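You operate a simulated robot arm through the tools that you are given. There is no shell and no other tool.

You run a simulated robot arm. Do the job below in one go: nothing can be reset, and whatever is moved stays where it is left.

## Task
Test the bilge pump: fill the tub till the float starts it, and watch it stop.
Fine: pump in the blue cradle, black knob on AUTO. End with the fill lever shut and the knob off.
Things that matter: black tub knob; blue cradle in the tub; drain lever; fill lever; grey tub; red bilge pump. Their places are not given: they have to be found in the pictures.

It is judged by the outcome, as a careful person would: the job done as asked, and still so three seconds after it is handed in. It fails if anything else is knocked over, pushed out of place, dropped, spilled or broken.

## Robot
A 7-joint arm with a two-finger gripper, fixed in place. Base frame: the origin is at the foot of the arm, x ahead of it, y to its left, z up; the work surface is at about z = 800. Units: mm, rad, N and s.
With the tool pointing down near the work surface it reaches from about 340 to 720 mm from the base axis. Its first joint turns from -1.152 to 1.152 rad. Payload 2.45 kg.
Tool frame: the origin (TCP) lies between the finger pads and is the grasp point; the fingertips stand 26 mm ahead of it; z points along the fingers, y is the line along which they close. Largest opening 96 mm; the body of the gripper starts 69 mm behind the TCP.
Orientation is that of the tool frame in the base frame, as a unit quaternion [x, y, z, w]. With the fingers straight down and closing along the base's y, the tool's x points along the base's -x, its y along +y and its z along -z.

## Interface
- The arm moves only by the tool servo_tool. Its argument "increments" is a list of rows, each a list of 7 numbers: the shift along the tool's x, y, z in mm, then the turn, a rotation vector about the tool's x, y, z in rad, then the opening, from 0 (shut) to 1 (fully open). In form: [[dx, dy, dz, rx, ry, rz, grip], ...]. A call has 1 to 20 rows; each row is the pose to reach, as a shift and turn from the pose commanded when the call began, along the tool's axes at that moment. Rows are played at 5 a second. More than 50 mm and 0.15 rad between two rows, or a gripper value outside its range, and nothing of the call is played. A pose out of reach is approached as far as the arm can. The call stops where the force on the tool passes 70 N (or 10 N more than at its start, if that is more) or the arm is blocked; 0.2 s more then pass. Each finger halts on what it meets, pressing with about 40 N; the grip force reading is that of the motor and also rises with nothing between the fingers. The clock runs only during rows and for 0.2 s after the last one: add rows that repeat a pose to give the fingers time. The reply holds the time, the measured pose of the TCP, the force on the tool along the base axes, the opening and the grip force, in the units named above and with some noise, with the torque about the TCP (base axes, N m) and any sound that the robot's microphone picked up, and new pictures: "views" is both (left out), scene, wrist or none.
- Cameras (640 x 400 px; columns grow to the right, rows downward): "scene" is fixed at [143.2, -403.9, 1405.4]; the picture's right is [0.85, -0.53, 0.00], its down [-0.42, -0.67, -0.61] and it looks along [0.32, 0.52, -0.79] (base axes); focal length 274 px, centre (320, 200). "wrist" rides on the gripper at [82, 3, -98] in the tool frame; the picture's right is [-0.04, 1.00, 0.00], its down [-0.73, -0.03, -0.68] and it looks along [-0.68, -0.03, 0.73] (tool axes); focal length 256 px, centre (320, 200).
- locate(camera, pixels): for up to 12 pixels [column, row] of the newest picture of that camera ("zoom" is the newest enlarged one), the place [x, y, z] in the base frame of the surface seen there, good to about 3 mm, but the place of the scene camera against the robot may be out by one fixed shift of up to 12 mm in any direction. No time passes.
- enlarge(camera, box): a new picture of the part [left, top, right, bottom] of that camera's present view, enlarged. No time passes.
- job_done(): hands the job in; it is judged then, once.

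Unless the task says otherwise, let go and move clear before handing in.

The tools are called as a command line: name --pt "numbers of a row" for each row, then --argument value for the rest, lists and objects as JSON in quotes. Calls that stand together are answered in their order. servo_tool: Moves the arm, as the interface text tells. Its arguments: {"type":"object","properties":{"increments":{"type":"array"},"views":{"type":"string","enum":["both","scene","wrist","none"]}},"required":["increments"]} The other tools are called the same way: locate (camera, pixels) gives the place of the surface under pixels of a picture; enlarge (camera, box) takes an enlarged picture of a part of a camera's view; job_done () hands the job in.

At the start:

```text
time_s: 0.0
eef_pos: [431.4, -165.1, 1131.7]
ee_rot: [-0.001, 1.0, 0.0, 0.0]
contact_force: [0.2, 0.4, -0.5]
moment: [0.03, 0.0, -0.02]
finger_gap: 96.2
finger_force: 0.1
```

scene: 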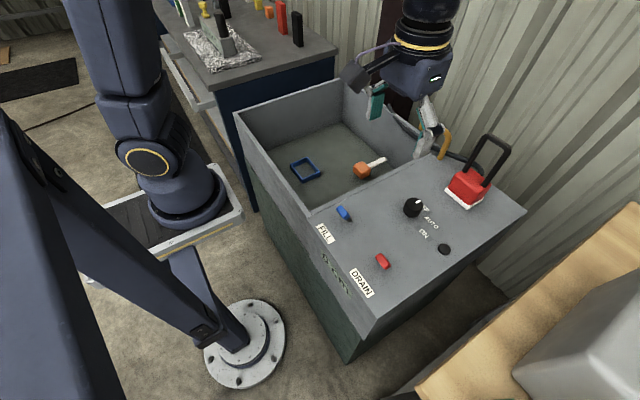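
wrist: 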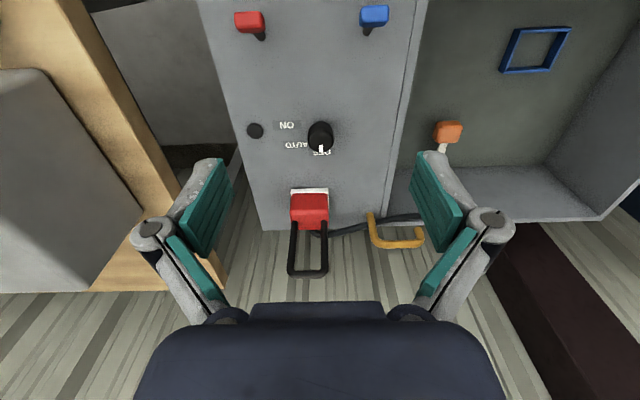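

The scene picture shows the tub with the blue cradle near (305,170), an orange float near (362,170), the red pump near (468,188), the black knob near (412,207), the fill lever (blue) near (343,213) and the drain lever (red) near (382,261). I'll enlarge these areas before moving anything.

enlarge --camera "scene" --box '[300, 120, 540, 310]'

enlarge --camera "wrist" --box '[220, 0, 640, 290]'

locate --camera "scene" --pixels '[[343, 213], [382, 261], [412, 205], [444, 249], [468, 187], [305, 168], [362, 170], [378, 161], [330, 150], [490, 148], [465, 200], [300, 205]]'

locate --camera "wrist" --pixels '[[249, 18], [375, 15], [320, 135], [255, 130], [309, 212], [309, 192], [307, 272], [535, 50], [449, 131], [400, 243], [590, 180], [340, 60]]'

```text
2.11 times, centred on (420, 215) of scene
```

zoom: 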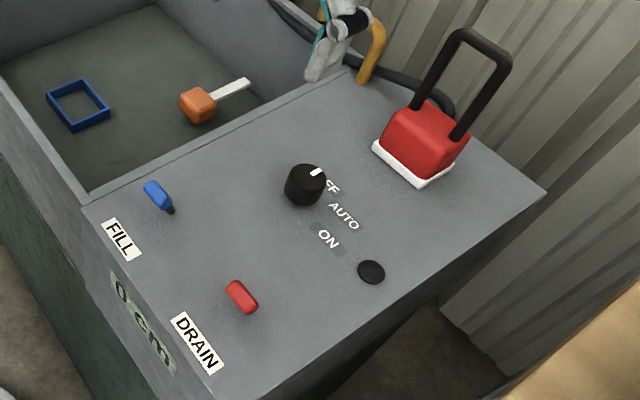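

```text
1.38 times, centred on (430, 145) of wrist
```

zoom: 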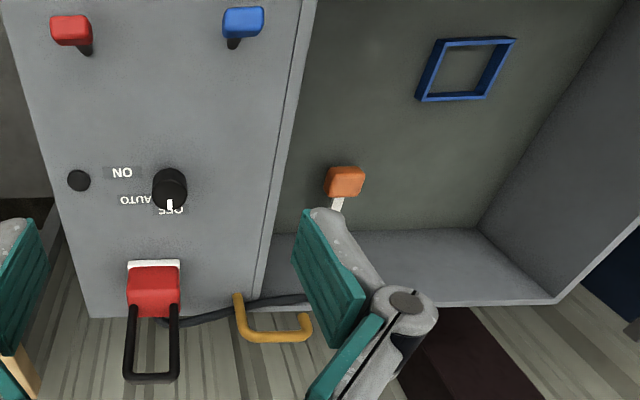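

```text
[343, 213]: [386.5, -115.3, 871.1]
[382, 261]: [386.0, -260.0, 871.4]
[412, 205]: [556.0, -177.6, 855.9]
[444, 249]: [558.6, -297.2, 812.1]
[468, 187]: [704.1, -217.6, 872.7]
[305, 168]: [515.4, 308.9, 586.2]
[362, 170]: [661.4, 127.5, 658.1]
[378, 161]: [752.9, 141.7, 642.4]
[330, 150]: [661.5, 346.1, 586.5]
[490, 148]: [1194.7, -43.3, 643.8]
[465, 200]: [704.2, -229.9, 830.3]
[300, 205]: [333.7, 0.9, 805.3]
```

```text
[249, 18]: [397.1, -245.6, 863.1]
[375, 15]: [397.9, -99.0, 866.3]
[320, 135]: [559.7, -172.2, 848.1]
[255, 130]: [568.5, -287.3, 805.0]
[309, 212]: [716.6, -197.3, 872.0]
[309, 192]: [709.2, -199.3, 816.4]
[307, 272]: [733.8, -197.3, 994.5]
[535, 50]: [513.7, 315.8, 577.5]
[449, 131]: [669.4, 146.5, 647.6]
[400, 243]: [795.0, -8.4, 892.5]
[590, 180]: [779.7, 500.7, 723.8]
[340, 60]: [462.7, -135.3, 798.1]
```

The wrist view gives positions I can trust more: fill lever about (398,-99,866), drain lever about (397,-246,863), knob (560,-172,848), pump about (712,-198) with its handle top near z 994, and cradle about (514,315,578). I'll zoom in on the pump, levers and cradle for detail.

enlarge --camera "wrist" --box '[230, 100, 350, 175]'

enlarge --camera "wrist" --box '[270, 180, 440, 286]'

enlarge --camera "scene" --box '[430, 120, 526, 220]'

enlarge --camera "scene" --box '[305, 190, 405, 300]'

enlarge --camera "scene" --box '[270, 140, 400, 200]'

locate --camera "wrist" --pixels '[[513, 30], [571, 28], [551, 69], [502, 72], [535, 34], [293, 260], [325, 260], [293, 235], [325, 235], [260, 36], [368, 32], [600, 216]]'

```text
5.33 times, centred on (290, 138) of wrist
```

zoom: 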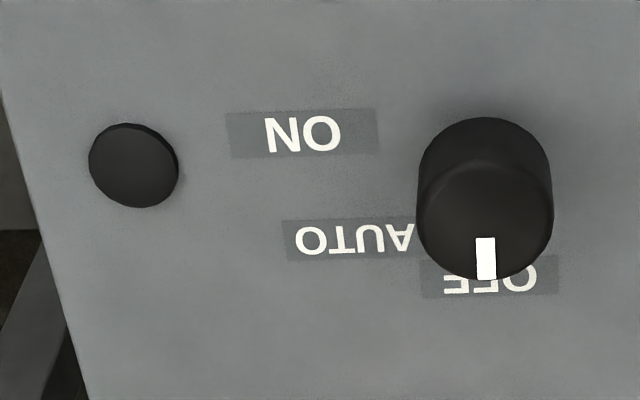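

```text
3.76 times, centred on (355, 233) of wrist
```

zoom: 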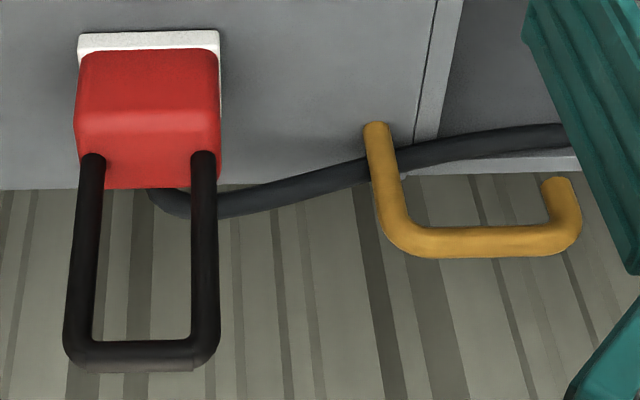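

```text
4.00 times, centred on (478, 170) of scene
```

zoom: 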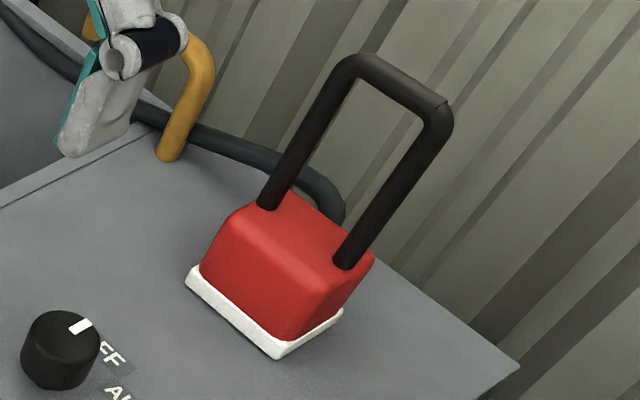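

```text
3.64 times, centred on (355, 245) of scene
```

zoom: 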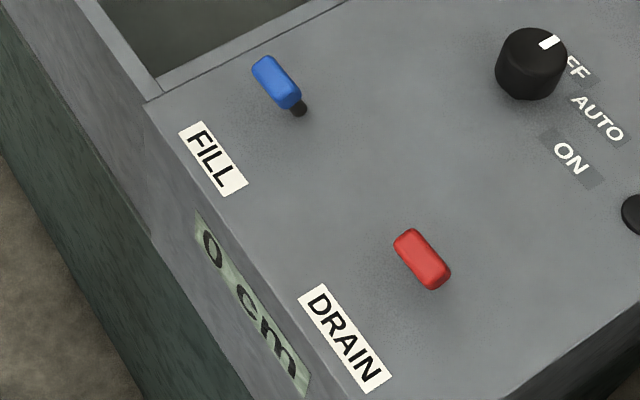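

```text
4.92 times, centred on (335, 170) of scene
```

zoom: 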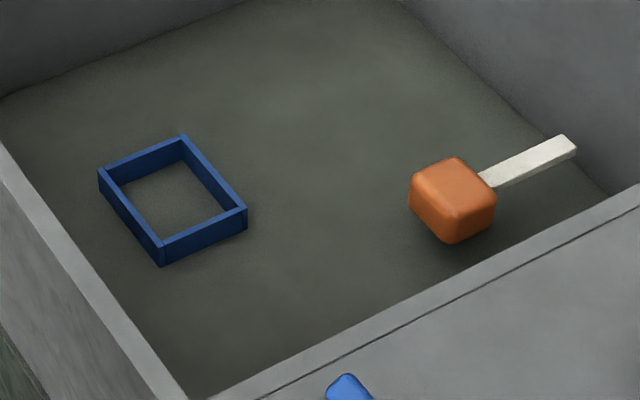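

```text
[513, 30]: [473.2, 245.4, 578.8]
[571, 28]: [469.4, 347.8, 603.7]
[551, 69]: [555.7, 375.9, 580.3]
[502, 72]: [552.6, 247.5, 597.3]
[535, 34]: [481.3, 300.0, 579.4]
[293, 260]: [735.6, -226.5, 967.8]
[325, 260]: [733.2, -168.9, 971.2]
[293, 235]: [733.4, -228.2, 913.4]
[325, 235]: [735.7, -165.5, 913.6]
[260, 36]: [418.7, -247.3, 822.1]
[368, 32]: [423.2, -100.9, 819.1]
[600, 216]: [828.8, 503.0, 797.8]
```

The pump stands on a white base with an inverted-U handle whose legs are at y of about -228 and -166, and the cradle is a shallow open frame. I'll measure the corners of the pump base and cradle in enlarged wrist views.

enlarge --camera "wrist" --box '[280, 180, 340, 280]'

locate --camera "wrist" --pixels '[[292, 190], [327, 189], [292, 201], [327, 200], [309, 197], [309, 221], [296, 224], [309, 227], [327, 224], [309, 276], [300, 272], [316, 272]]'

enlarge --camera "wrist" --box '[480, 10, 600, 90]'

```text
4.00 times, centred on (310, 230) of wrist
```

zoom: 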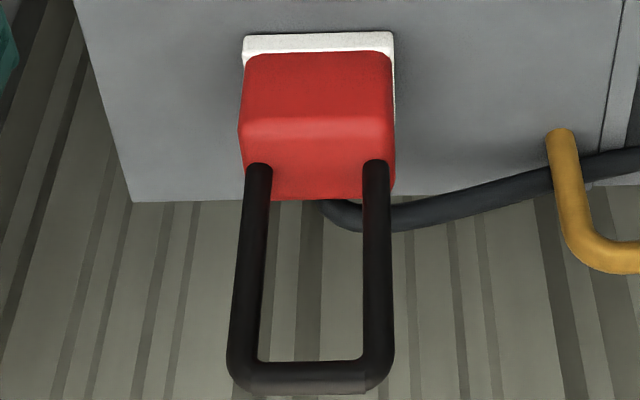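

```text
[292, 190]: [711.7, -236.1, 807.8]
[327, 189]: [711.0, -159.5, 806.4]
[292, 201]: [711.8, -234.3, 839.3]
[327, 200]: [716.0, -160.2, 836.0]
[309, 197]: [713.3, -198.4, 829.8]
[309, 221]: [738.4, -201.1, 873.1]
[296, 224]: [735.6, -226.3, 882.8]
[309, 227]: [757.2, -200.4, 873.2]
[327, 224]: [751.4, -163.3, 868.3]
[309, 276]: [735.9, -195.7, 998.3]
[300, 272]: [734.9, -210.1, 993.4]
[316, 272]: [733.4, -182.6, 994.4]
```

```text
5.00 times, centred on (540, 50) of wrist
```

zoom: 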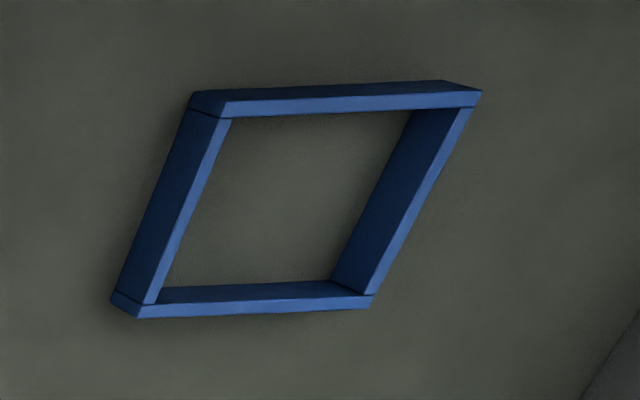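

The pump body spans y -236 to -160 (centre about -198), with its front at x of about 712, its legs at about x 741 and its handle top at about z 1000. Now I'll measure the cradle's rim and inner corners in the current zoom.

locate --camera "zoom" --pixels '[[225, 111], [475, 97], [367, 300], [140, 310], [228, 118], [462, 106], [365, 291], [150, 302], [240, 135], [400, 130], [335, 275], [180, 280]]'

locate --camera "wrist" --pixels '[[406, 60], [420, 20], [400, 130], [396, 190], [450, 175], [545, 200], [550, 168], [545, 162], [620, 180], [449, 126], [443, 147], [620, 100]]'

```text
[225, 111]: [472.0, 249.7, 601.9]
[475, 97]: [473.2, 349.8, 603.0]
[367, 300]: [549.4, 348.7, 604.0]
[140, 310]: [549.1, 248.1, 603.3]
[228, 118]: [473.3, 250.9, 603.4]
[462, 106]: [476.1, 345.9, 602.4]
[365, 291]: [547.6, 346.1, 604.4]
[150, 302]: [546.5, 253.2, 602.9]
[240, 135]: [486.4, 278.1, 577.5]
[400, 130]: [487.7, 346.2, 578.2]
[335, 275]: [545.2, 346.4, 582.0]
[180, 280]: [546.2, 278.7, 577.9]
```

```text
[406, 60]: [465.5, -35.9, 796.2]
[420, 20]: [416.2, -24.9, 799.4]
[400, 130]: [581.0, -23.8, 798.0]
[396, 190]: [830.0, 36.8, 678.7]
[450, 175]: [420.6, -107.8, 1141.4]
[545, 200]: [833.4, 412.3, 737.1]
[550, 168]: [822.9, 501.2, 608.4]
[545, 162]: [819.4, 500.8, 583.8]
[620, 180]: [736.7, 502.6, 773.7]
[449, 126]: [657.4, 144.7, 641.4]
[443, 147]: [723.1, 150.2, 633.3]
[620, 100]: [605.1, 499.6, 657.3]
```

The cradle's rim runs x 470–551, y 247–351, top z about 603, floor about 577, lined up with the base axes, so the pump (base about 83 mm wide in y) fits without turning. I'll move high above the pump to check reach and get a closer look.

servo_tool --pt "-45 -6 0 0 0 0 1" --pt "-90 -12 0 0 0 0 1" --pt "-135 -18 0 0 0 0 1" --pt "-180 -24 0 0 0 0 1" --pt "-225 -30 0 0 0 0 1" --pt "-225 -33 0 0 0 0 1" --views "both"

```text
time_s: 1.4
eef_pos: [656.4, -198.2, 1131.9]
ee_rot: [0.0, 1.0, 0.0, -0.001]
contact_force: [0.9, 0.5, 0.6]
moment: [0.05, -0.01, -0.01]
finger_gap: 96.2
finger_force: 0.1
```

scene: 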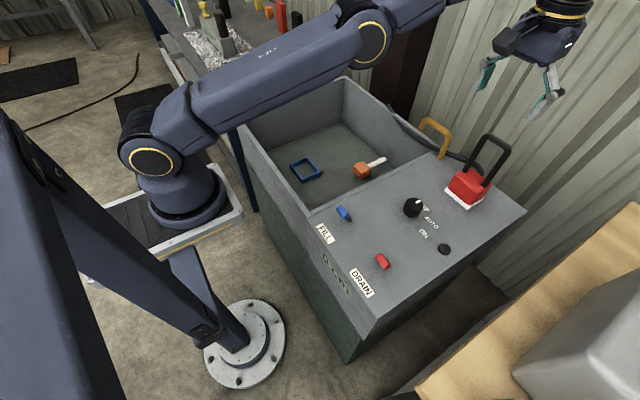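
wrist: 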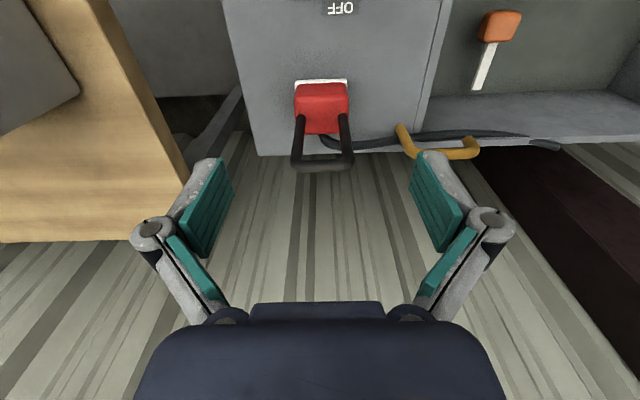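

The arm reached (656,-198,1132) cleanly, and the pump handle shows at (322,165) in the wrist view. I'll measure the handle again from here and then try moving over it.

locate --camera "wrist" --pixels '[[322, 166], [300, 140], [344, 140], [295, 82], [346, 81], [320, 105], [320, 128], [298, 165], [348, 165], [404, 135], [465, 152], [320, 84]]'

enlarge --camera "wrist" --box '[272, 70, 372, 180]'

servo_tool --pt "-40 0 0 0 0 0 1" --pt "-84 0 0 0 0 0 1" --pt "-84 0 0 0 0 0 1" --views "wrist"

```text
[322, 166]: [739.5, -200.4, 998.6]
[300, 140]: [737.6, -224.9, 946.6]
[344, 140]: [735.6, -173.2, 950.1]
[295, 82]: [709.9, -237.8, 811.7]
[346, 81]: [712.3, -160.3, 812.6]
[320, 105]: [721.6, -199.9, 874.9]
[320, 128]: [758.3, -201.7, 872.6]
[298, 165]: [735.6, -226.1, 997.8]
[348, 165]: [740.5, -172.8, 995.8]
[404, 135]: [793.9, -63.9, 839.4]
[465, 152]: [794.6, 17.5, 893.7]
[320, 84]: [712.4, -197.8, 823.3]
```

```text
3.64 times, centred on (322, 125) of wrist
```

zoom: 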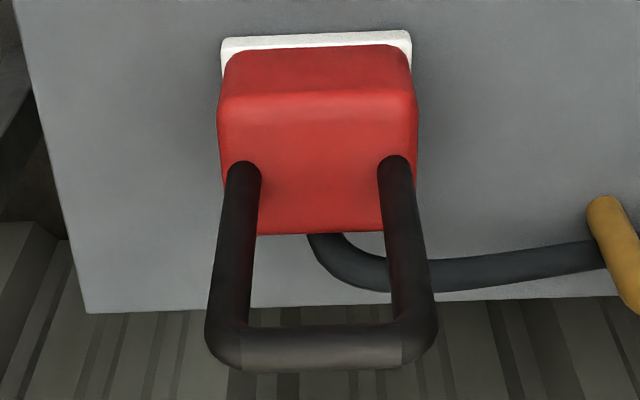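

```text
time_s: 2.2
eef_pos: [672.2, -172.9, 1115.5]
ee_rot: [-0.001, 1.0, 0.001, 0.0]
contact_force: [0.0, 0.0, -0.5]
moment: [-0.01, -0.02, 0.0]
finger_gap: 96.1
finger_force: 0.1
out of reach, approached as far as the arm can: row 1, 2, 3
```

wrist: 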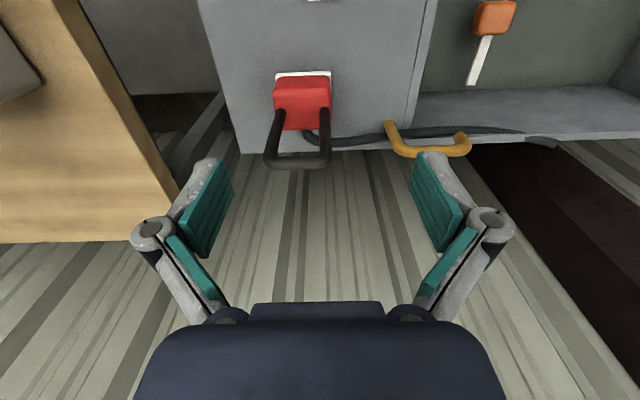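

Straight down, the arm stops at a radius of about 694 mm, short of the handle at (740,-200). I'll back off and tilt the tool so the fingers point outward, which moves the reach further out.

servo_tool --pt "42 0 0 0 0 0 1" --pt "84 0 0 0 -0.1 0 1" --pt "84 0 0 0 -0.2 0 1" --pt "84 0 0 0 -0.3 0 1" --pt "84 0 0 0 -0.35 0 1" --views "wrist"

```text
time_s: 3.4
eef_pos: [590.7, -172.6, 1115.1]
ee_rot: [-0.001, 0.985, -0.001, 0.175]
contact_force: [0.2, 0.8, -0.1]
moment: [0.02, 0.0, -0.01]
finger_gap: 96.2
finger_force: 0.1
```

wrist: 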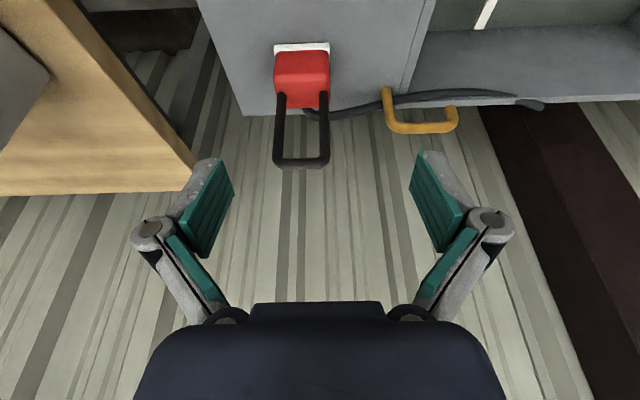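

A clipped target becomes the commanded pose, so the tool is now tilted 0.352 rad at (591,-173,1115). I'll move to just above the handle at about (741,-199,1060) to check reach.

servo_tool --pt "-30.5 -6.5 25.8 0 0 0 1" --pt "-60.9 -13 51.7 0 0 0 1" --pt "-91.4 -19.5 77.5 0 0 0 1" --pt "-121.8 -26 103.3 0 0 0 1" --pt "-121.8 -26 103.3 0 0 0 1" --views "both"

```text
time_s: 4.6
eef_pos: [739.4, -198.7, 1057.7]
ee_rot: [0.0, 0.985, 0.001, 0.174]
contact_force: [0.1, 0.2, 0.9]
moment: [0.0, -0.04, 0.01]
finger_gap: 96.0
finger_force: 0.0
```

scene: 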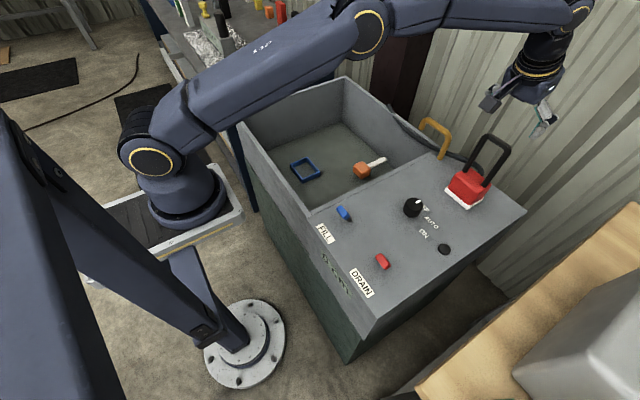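
wrist: 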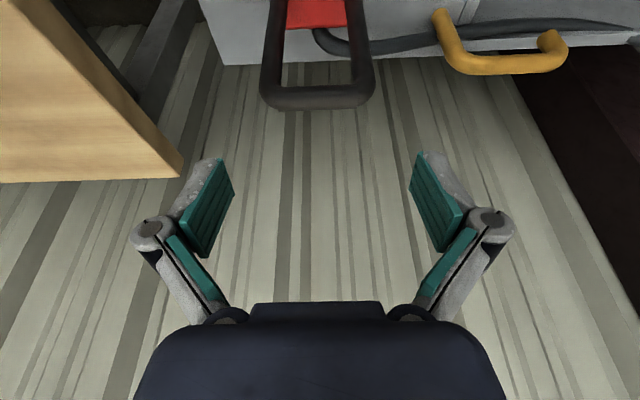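

The tilted pose is reachable: (739,-199,1058), with the handle bar visible at (318,97). I'll measure the handle once more from here.

locate --camera "wrist" --pixels '[[318, 97], [318, 104], [318, 90], [274, 40], [355, 40], [270, 75], [363, 75], [265, 95], [370, 95], [318, 15], [318, 26], [350, 50]]'

```text
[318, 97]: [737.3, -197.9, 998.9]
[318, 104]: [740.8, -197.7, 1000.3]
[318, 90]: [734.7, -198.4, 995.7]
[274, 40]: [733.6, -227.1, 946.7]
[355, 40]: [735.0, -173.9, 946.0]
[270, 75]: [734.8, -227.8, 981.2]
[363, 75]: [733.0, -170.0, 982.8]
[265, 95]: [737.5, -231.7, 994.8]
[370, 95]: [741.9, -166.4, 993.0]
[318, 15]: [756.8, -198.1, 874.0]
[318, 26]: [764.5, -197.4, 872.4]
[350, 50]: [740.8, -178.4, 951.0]
```

The handle centre is at x of about 741, y -199, about 66 mm wide, with its top at z 1000. I'll go straight down so the open fingers straddle the legs at z of about 955.

servo_tool --pt "8.5 0 24.3 0 0 0 1" --pt "17 0 48.6 0 0 0 1" --pt "25.5 0 72.9 0 0 0 1" --pt "34 -0.3 97.2 0 0 0 1" --pt "34 -0.3 97.2 0 0 0 1" --views "both"

```text
time_s: 5.8
eef_pos: [742.1, -198.8, 954.3]
ee_rot: [0.0, 0.985, 0.0, 0.175]
contact_force: [0.0, -0.5, -0.2]
moment: [0.04, 0.0, 0.03]
finger_gap: 96.2
finger_force: 0.0
```

scene: 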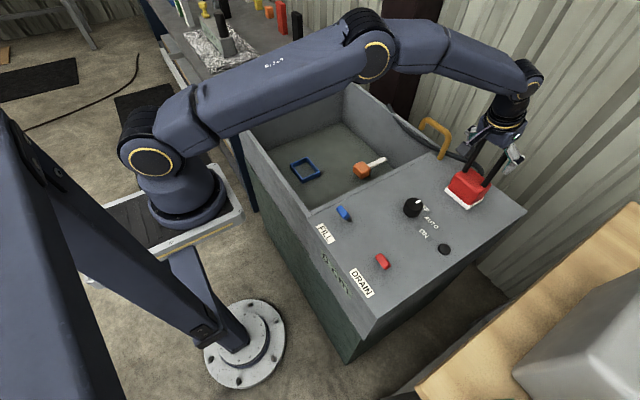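
wrist: 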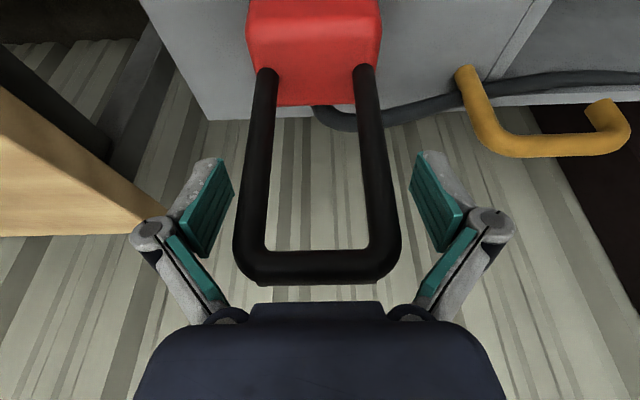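

The handle sits between the open fingers with no contact, so I'll close on its legs.

servo_tool --pt "0 0 0 0 0 0 0.6" --pt "0 0 0 0 0 0 0.3" --pt "0 0 0 0 0 0 0" --pt "0 0 0 0 0 0 0" --pt "0 0 0 0 0 0 0" --views "wrist"

```text
time_s: 7.0
eef_pos: [741.9, -197.3, 955.5]
ee_rot: [0.0, 0.985, 0.0, 0.174]
contact_force: [-1.1, -1.0, 4.0]
moment: [0.07, 0.02, 0.0]
finger_gap: 59.4
finger_force: 39.8
```

wrist: 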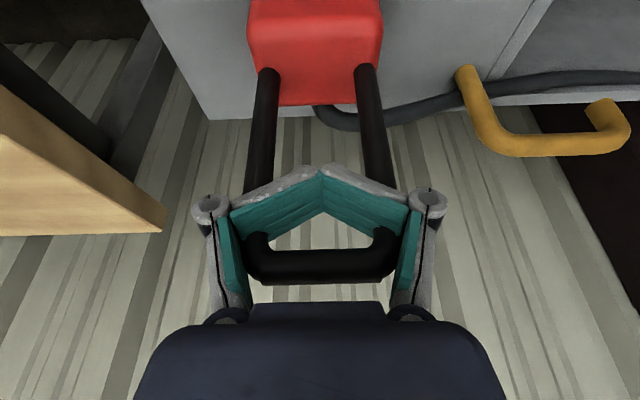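

The gap reads 59.4 mm at 39.8 N, but the fingertips seem to bend inward at (320,175). I'll zoom in to see how the handle is being held before lifting.

enlarge --camera "wrist" --box '[200, 130, 440, 300]'

enlarge --camera "scene" --box '[430, 90, 550, 220]'

```text
2.35 times, centred on (320, 215) of wrist
```

zoom: 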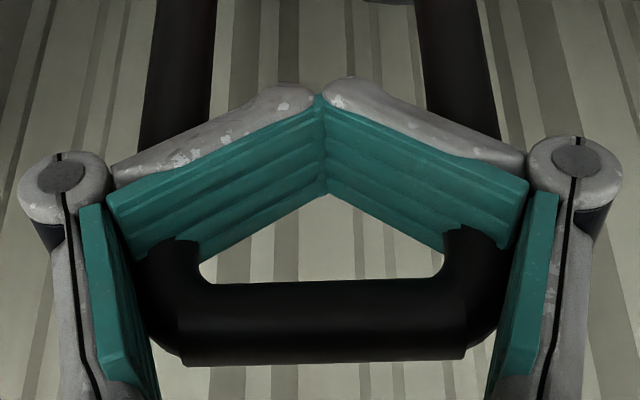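

```text
3.08 times, centred on (490, 155) of scene
```

zoom: 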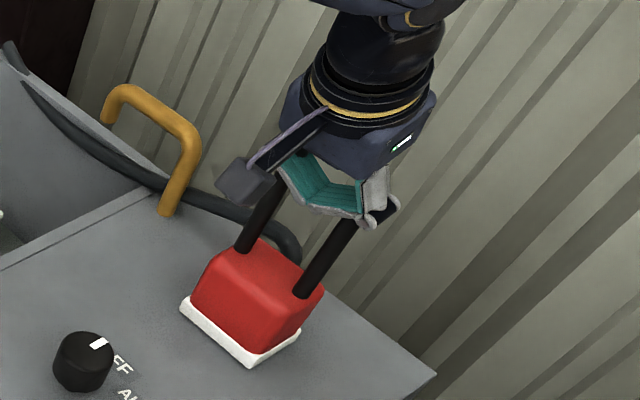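

The fingers have wrapped the handle just under its crossbar and hold it at 40 N. I'll lift slowly by 40 mm and check the load.

servo_tool --pt "-3.4 0 -9.4 0 0 0 0" --pt "-6.9 0 -18.8 0 0 0 0" --pt "-10.3 0 -28.2 0 0 0 0" --pt "-13.8 0 -37.5 0 0 0 0" --pt "-13.8 0 -37.5 0 0 0 0" --views "both"

```text
time_s: 8.2
eef_pos: [743.1, -199.1, 996.7]
ee_rot: [0.0, 0.985, 0.0, 0.173]
contact_force: [0.3, 0.0, -4.7]
moment: [0.01, 0.01, -0.03]
finger_gap: 55.8
finger_force: 40.1
```

scene: 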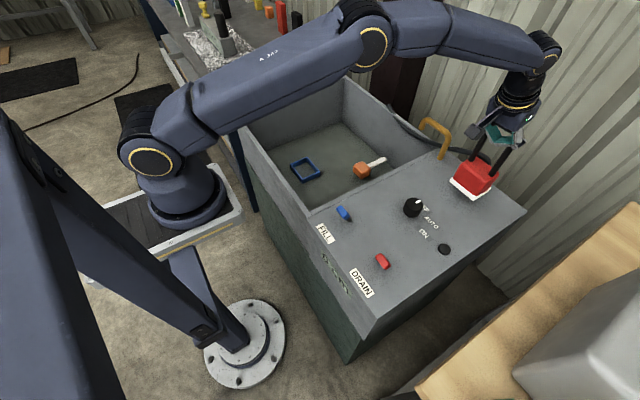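
wrist: 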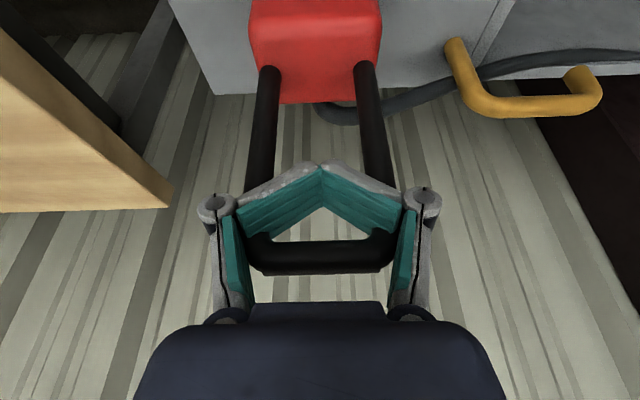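

The pump is up, weighing about 5 N, and the bar rests in the hooked fingers. I'll raise it and draw it inward to about (700,-159,1067), then check that it hangs level.

servo_tool --pt "-3 3 -22 0 0 0 0" --pt "-1 10 -42 0 0 0 0" --pt "6 22 -61 0 0 0 0" --pt "12 32 -72 0 0 0 0" --pt "16.2 40 -80.5 0 0 0 0" --pt "16.2 40 -80.5 0 0 0 0" --views "both"

enlarge --camera "scene" --box '[400, 80, 540, 220]'

```text
time_s: 9.6
eef_pos: [698.1, -158.8, 1065.7]
ee_rot: [-0.001, 0.985, 0.001, 0.173]
contact_force: [0.2, -0.4, -5.5]
moment: [0.0, -0.01, -0.01]
finger_gap: 55.8
finger_force: 39.7
```

scene: 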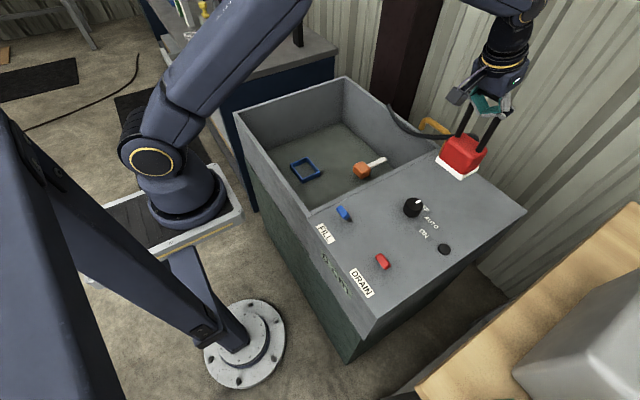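
wrist: 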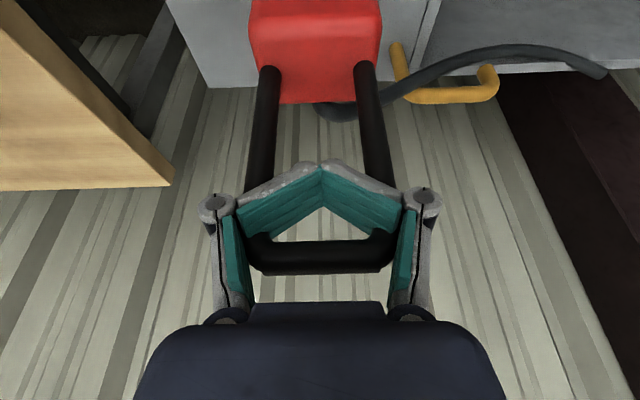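

```text
2.86 times, centred on (470, 150) of scene
```

zoom: 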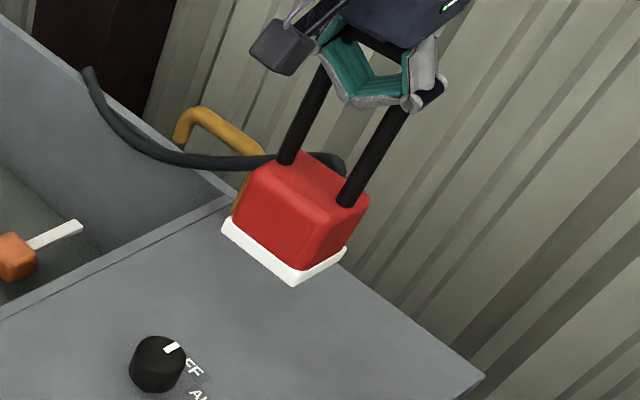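

The pump hangs level and steady at z of about 905, clear of everything on the deck, with the hose trailing freely. I'll carry it across at this height to above the cradle, near (510,299).

servo_tool --pt "6 15 -2.2 0 0 0 0" --pt "16 42 -5.9 0 0 0 0" --pt "28 73 -10.3 0 0 0 0" --pt "40 104 -14.7 0 0 0 0" --pt "52 135 -19.1 0 0 0 0" --pt "64 166 -23.5 0 0 0 0" --pt "76 197 -27.9 0 0 0 0" --pt "88 228 -32.3 0 0 0 0" --pt "100 259 -36.7 0 0 0 0" --pt "112 290 -41.1 0 0 0 0" --pt "124 321 -45.5 0 0 0 0" --pt "136 352 -49.9 0 0 0 0" --pt "148 383 -54.3 0 0 0 0" --pt "160 414 -58.7 0 0 0 0" --pt "170 441 -62.4 0 0 0 0" --pt "176.5 458 -64.8 0 0 0 0" --pt "176.5 458 -64.8 0 0 0 0" --pt "176.5 458 -64.8 0 0 0 0" --views "both"

```text
time_s: 13.4
eef_pos: [510.3, 297.1, 1066.7]
ee_rot: [0.0, 0.985, 0.0, 0.173]
contact_force: [-0.1, 0.1, -3.9]
moment: [0.02, -0.04, 0.07]
finger_gap: 55.5
finger_force: 40.3
```

scene: 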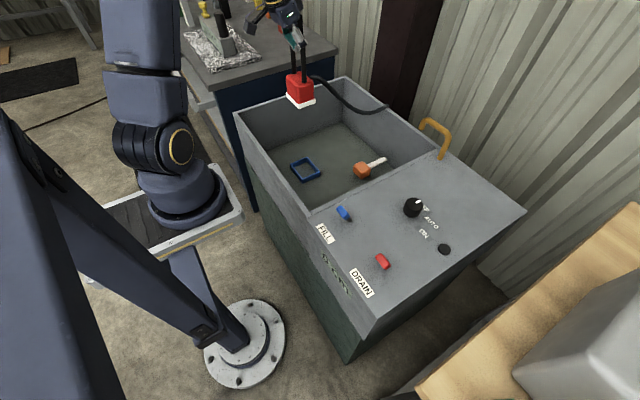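
wrist: 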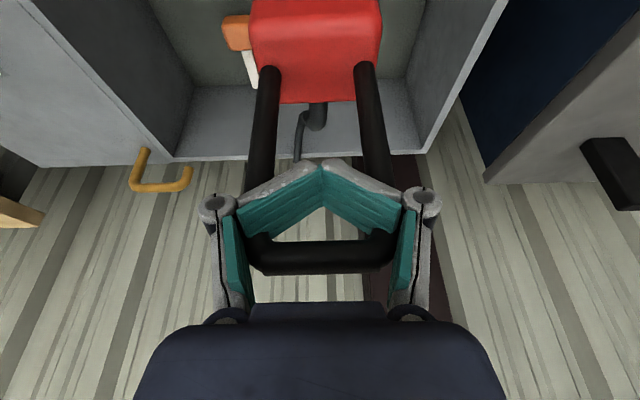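

The pump now hangs above the tub, over the cradle area. I'll measure where it sits relative to the gripper with the wrist camera and compare that with the cradle's centre (510.5, 299).

locate --camera "wrist" --pixels '[[253, 35], [379, 35], [315, 30], [315, 10], [316, 62], [316, 98], [268, 120], [368, 120], [262, 160], [380, 160], [320, 262], [320, 2]]'

locate --camera "scene" --pixels '[[290, 94], [302, 105], [315, 98], [301, 88], [303, 80], [299, 97]]'

enlarge --camera "scene" --box '[250, 20, 370, 200]'

```text
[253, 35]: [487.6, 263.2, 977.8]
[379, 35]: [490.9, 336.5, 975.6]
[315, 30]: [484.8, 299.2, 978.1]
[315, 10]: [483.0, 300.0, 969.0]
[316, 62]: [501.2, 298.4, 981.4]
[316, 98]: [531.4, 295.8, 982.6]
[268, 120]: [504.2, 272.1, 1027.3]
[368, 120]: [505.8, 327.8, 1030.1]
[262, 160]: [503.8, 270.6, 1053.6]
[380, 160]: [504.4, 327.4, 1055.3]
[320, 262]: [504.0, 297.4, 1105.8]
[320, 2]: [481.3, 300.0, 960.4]
```

```text
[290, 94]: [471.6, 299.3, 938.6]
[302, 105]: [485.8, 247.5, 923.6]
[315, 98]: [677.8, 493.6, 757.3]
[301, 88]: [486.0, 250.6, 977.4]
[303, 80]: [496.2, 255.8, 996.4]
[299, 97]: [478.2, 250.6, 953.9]
```

```text
2.22 times, centred on (310, 110) of scene
```

zoom: 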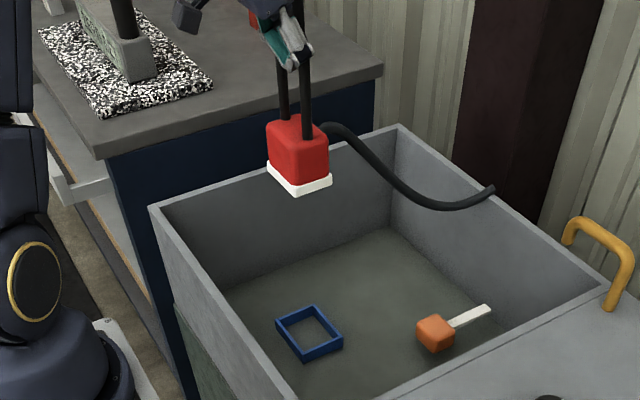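

The pump's centre is at about (511, 299.5), bottom at z of about 909, well lined up with the cradle centre at (510.7, 299). I'll lower it 250 mm to just above the cradle and compare again.

servo_tool --pt "8.6 0 23.5 0 0 0 0" --pt "17.2 0 47 0 0 0 0" --pt "25.7 0 70.4 0 0 0 0" --pt "34.3 0 93.9 0 0 0 0" --pt "42.9 0 117.4 0 0 0 0" --pt "51.5 0 140.9 0 0 0 0" --pt "60 0 164.3 0 0 0 0" --pt "68.6 0 187.8 0 0 0 0" --pt "77.2 0 211.3 0 0 0 0" --pt "85.8 0 234.8 0 0 0 0" --pt "85.8 0 234.8 0 0 0 0" --views "both"

enlarge --camera "scene" --box '[260, 100, 370, 200]'

```text
time_s: 15.8
eef_pos: [513.0, 299.6, 816.1]
ee_rot: [0.001, 0.985, 0.0, 0.174]
contact_force: [0.0, -0.8, -3.9]
moment: [-0.02, -0.01, -0.01]
finger_gap: 55.8
finger_force: 40.5
```

scene: 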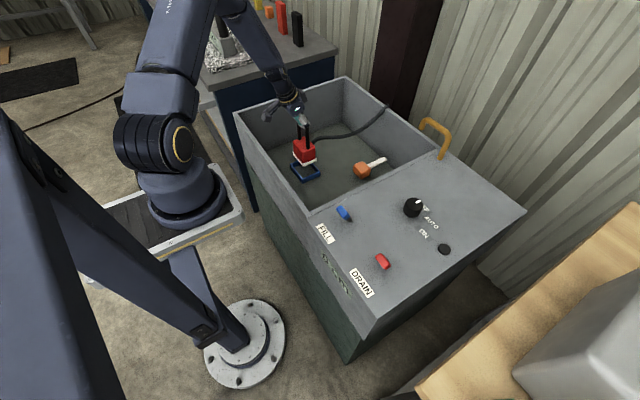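
wrist: 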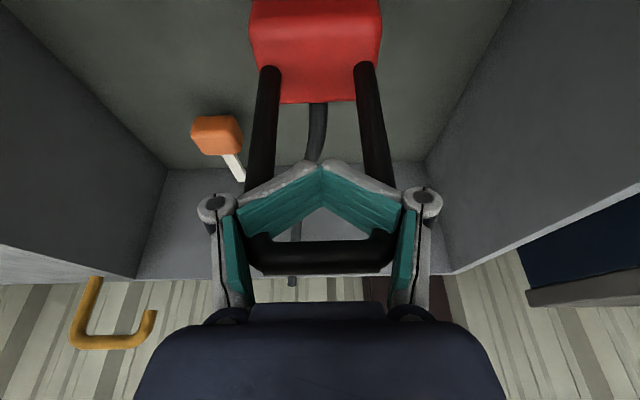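

```text
4.00 times, centred on (315, 150) of scene
```

zoom: 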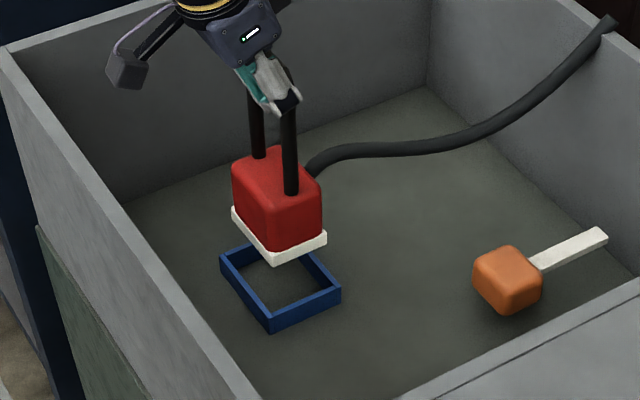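

The pump is now about 80 mm above the floor, over the cradle. I'll locate the pump's white base corners and the cradle rim corners in the same zoom to get their relative offset.

locate --camera "zoom" --pixels '[[234, 216], [273, 258], [325, 240], [250, 236], [300, 250], [222, 259], [271, 321], [338, 291], [229, 259], [271, 310], [331, 288], [305, 303]]'

locate --camera "wrist" --pixels '[[253, 35], [379, 35], [315, 30], [315, 5], [316, 62], [316, 98], [268, 120], [368, 120], [320, 262]]'

```text
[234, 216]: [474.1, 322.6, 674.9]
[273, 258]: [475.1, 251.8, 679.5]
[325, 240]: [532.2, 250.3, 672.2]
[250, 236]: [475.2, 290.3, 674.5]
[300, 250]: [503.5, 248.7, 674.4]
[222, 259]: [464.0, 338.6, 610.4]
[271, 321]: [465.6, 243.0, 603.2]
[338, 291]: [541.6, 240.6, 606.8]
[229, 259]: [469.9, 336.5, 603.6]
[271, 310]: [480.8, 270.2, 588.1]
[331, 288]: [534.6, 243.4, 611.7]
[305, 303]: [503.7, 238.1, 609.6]
```

```text
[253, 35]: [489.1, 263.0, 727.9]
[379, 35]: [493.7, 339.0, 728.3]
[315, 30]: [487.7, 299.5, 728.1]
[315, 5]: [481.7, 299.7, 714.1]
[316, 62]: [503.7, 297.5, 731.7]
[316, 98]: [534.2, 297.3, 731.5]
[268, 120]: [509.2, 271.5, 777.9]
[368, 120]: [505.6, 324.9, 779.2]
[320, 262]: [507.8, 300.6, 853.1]
```

Both views agree the pump is centred on the cradle within about 2 mm. I'll lower it another 40 mm to just above the rim (top about 603) and check alignment closely.

servo_tool --pt "5 0 12.5 0 0 0 0" --pt "10 0 25 0 0 0 0" --pt "15 0 37.2 0 0 0 0" --pt "15 0 37.2 0 0 0 0" --views "both"

enlarge --camera "scene" --box '[280, 130, 340, 190]'

```text
time_s: 16.8
eef_pos: [511.3, 299.9, 774.5]
ee_rot: [-0.001, 0.985, -0.001, 0.175]
contact_force: [0.2, -0.3, -3.7]
moment: [0.01, 0.0, -0.04]
finger_gap: 55.5
finger_force: 40.3
```

scene: 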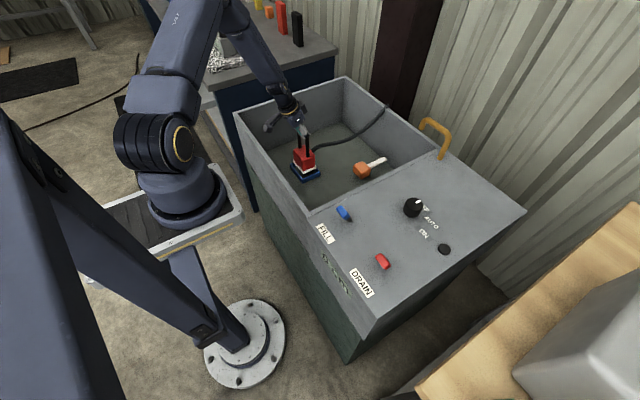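
wrist: 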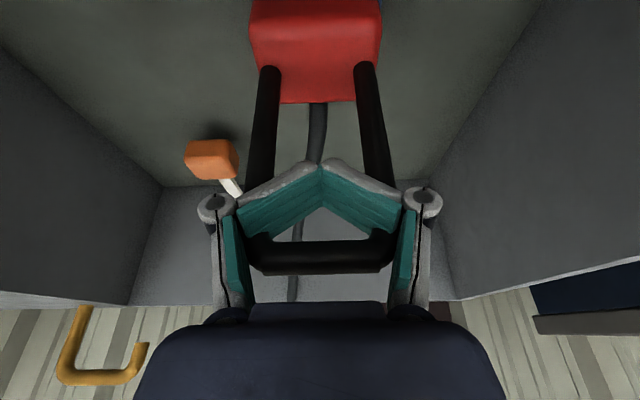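

```text
6.67 times, centred on (310, 160) of scene
```

zoom: 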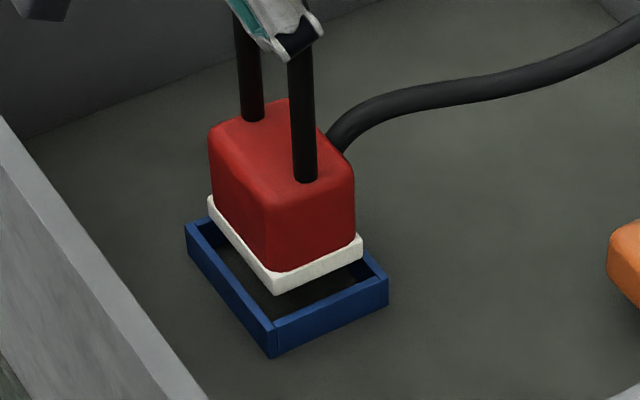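

The white base now hovers roughly 13 mm above the rim. I'll measure the base and rim edges in this zoom for a last correction.

locate --camera "zoom" --pixels '[[212, 212], [240, 248], [272, 284], [320, 270], [358, 248], [190, 230], [230, 285], [272, 328], [330, 308], [384, 280], [271, 333], [188, 240]]'

```text
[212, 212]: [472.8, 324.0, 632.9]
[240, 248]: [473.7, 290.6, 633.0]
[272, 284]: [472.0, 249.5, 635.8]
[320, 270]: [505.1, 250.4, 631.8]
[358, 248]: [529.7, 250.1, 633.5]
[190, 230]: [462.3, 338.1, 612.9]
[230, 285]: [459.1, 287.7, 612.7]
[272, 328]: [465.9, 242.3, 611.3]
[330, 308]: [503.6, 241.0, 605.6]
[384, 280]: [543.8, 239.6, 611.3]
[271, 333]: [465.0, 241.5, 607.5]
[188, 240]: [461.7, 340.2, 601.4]
```

The gaps inside the frame come out at about 4 and 6 mm front and back, and 3.5 to 5 mm on the sides. I'll shift about 1 mm in +x while lowering 33 mm, so the base goes inside the frame without pressing hard.

servo_tool --pt "2 0.3 9.5 0 0 0 0" --pt "5.3 0.5 17.5 0 0 0 0" --pt "8.2 0.5 25.5 0 0 0 0" --pt "10.4 0.5 31.4 0 0 0 0" --pt "10.4 0.5 31.4 0 0 0 0" --views "both"

enlarge --camera "scene" --box '[280, 130, 340, 190]'

```text
time_s: 18.0
eef_pos: [511.8, 300.4, 744.0]
ee_rot: [-0.001, 0.985, 0.001, 0.173]
contact_force: [-0.1, -0.1, -3.8]
moment: [-0.01, 0.04, 0.01]
finger_gap: 55.3
finger_force: 40.0
```

scene: 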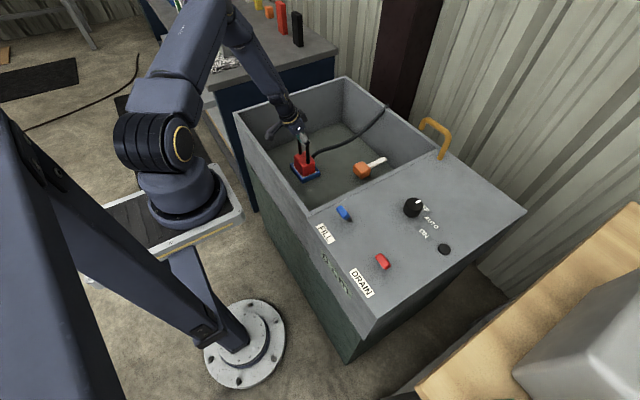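
wrist: 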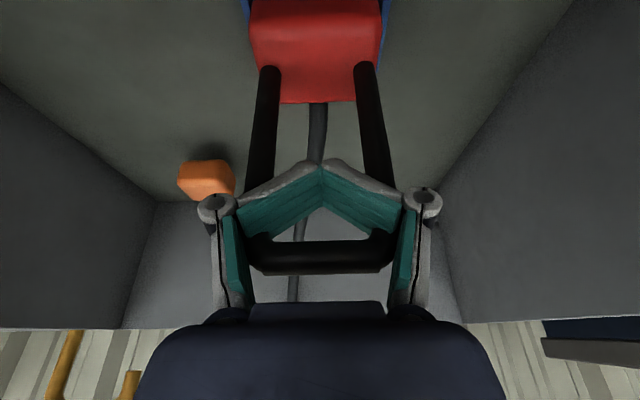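

```text
6.67 times, centred on (310, 160) of scene
```

zoom: 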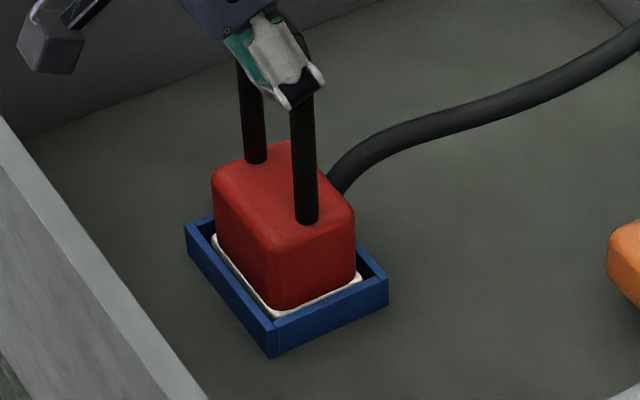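

The white base is inside the blue frame and the pump still hangs free (-3.8 N). I'll lower the last few millimetres until the load comes off.

servo_tool --pt "0.7 0 1.9 0 0 0 0" --pt "1.4 0 3.8 0 0 0 0" --pt "2.1 0 5.6 0 0 0 0" --pt "2.7 0 7.5 0 0 0 0" --pt "2.7 0 7.5 0 0 0 0" --views "none"

```text
time_s: 19.2
eef_pos: [512.5, 301.8, 738.4]
ee_rot: [0.0, 0.984, 0.002, 0.177]
contact_force: [-6.8, -7.4, 48.0]
moment: [0.1, 0.03, -0.04]
finger_gap: 55.9
finger_force: 40.2
```

Contact reads 48 N upward at TCP z of about 738, which matches the base sitting on the floor. I'll ease up about 2 mm and check in the picture.

servo_tool --pt "-0.6 0 -1.5 0 0 0 0" --pt "-0.9 0 -2.4 0 0 0 0" --views "both"

enlarge --camera "scene" --box '[280, 130, 340, 190]'

```text
time_s: 19.8
eef_pos: [511.4, 300.9, 738.4]
ee_rot: [-0.001, 0.984, 0.002, 0.177]
contact_force: [9.0, -0.6, 22.5]
moment: [0.25, -0.59, -0.07]
finger_gap: 55.8
finger_force: 39.5
```

scene: 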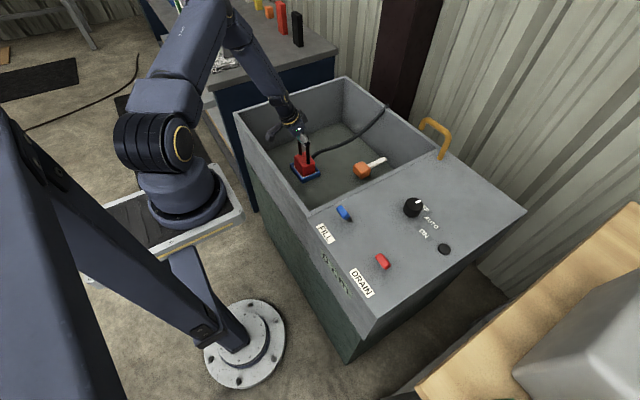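
wrist: 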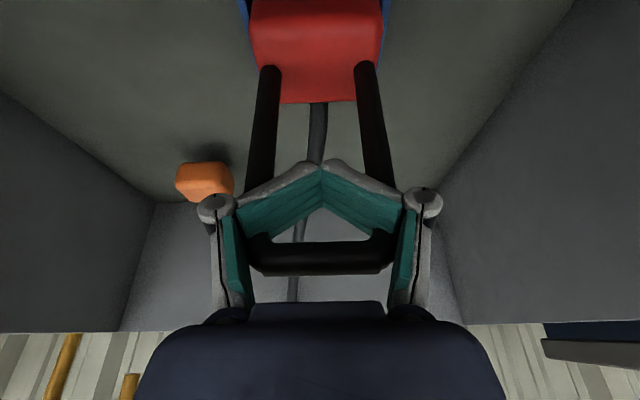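

```text
6.67 times, centred on (310, 160) of scene
```

zoom: 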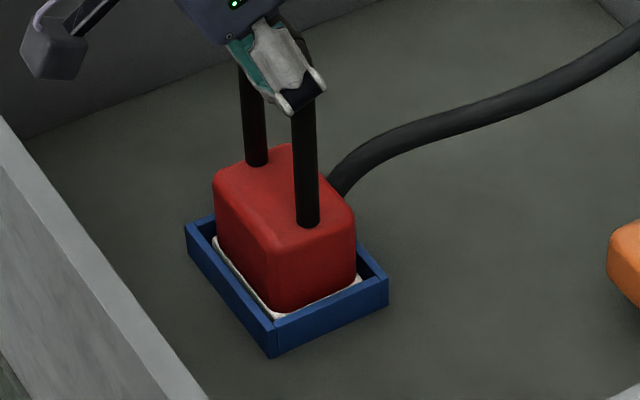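

The pump sits level inside the cradle and the cradle hasn't moved. I'll ease up another couple of millimetres, then open the fingers.

servo_tool --pt "-0.6 0 -1.5 0 0 0 0" --pt "-0.6 0 -1.5 0 0 0 0" --views "none"

servo_tool --pt "0 0 0 0 0 0 0.3" --pt "0 0 0 0 0 0 0.65" --pt "0 0 0 0 0 0 1" --pt "0 0 0 0 0 0 1" --pt "0 0 0 0 0 0 1" --views "both"

```text
time_s: 20.4
eef_pos: [509.7, 300.7, 738.7]
ee_rot: [0.0, 0.985, 0.0, 0.173]
contact_force: [5.1, 2.9, 12.6]
moment: [0.58, -0.36, -0.09]
finger_gap: 55.7
finger_force: 39.9
```

```text
time_s: 21.6
eef_pos: [509.8, 301.1, 738.1]
ee_rot: [0.0, 0.985, 0.0, 0.174]
contact_force: [-0.8, 0.4, -0.3]
moment: [-0.01, 0.02, -0.02]
finger_gap: 95.8
finger_force: 0.1
```

scene: 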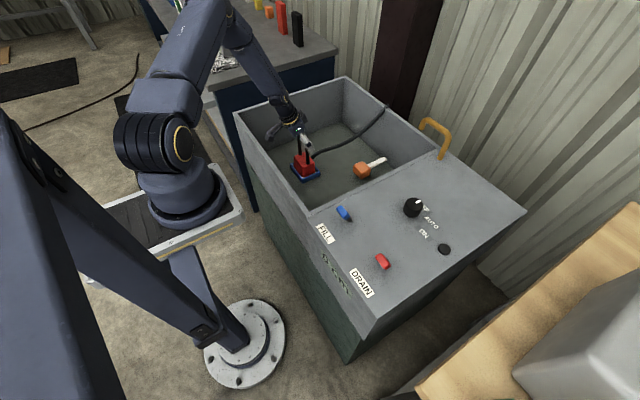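
wrist: 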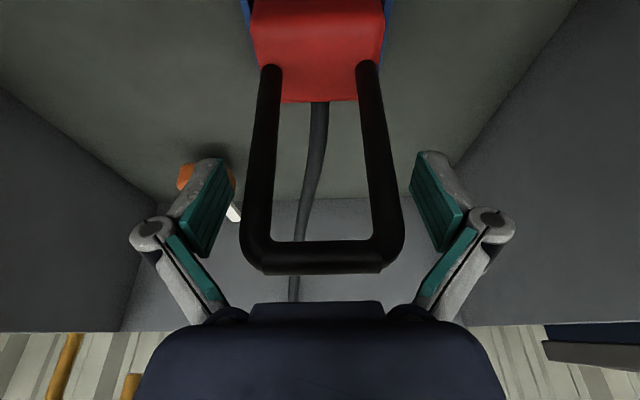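

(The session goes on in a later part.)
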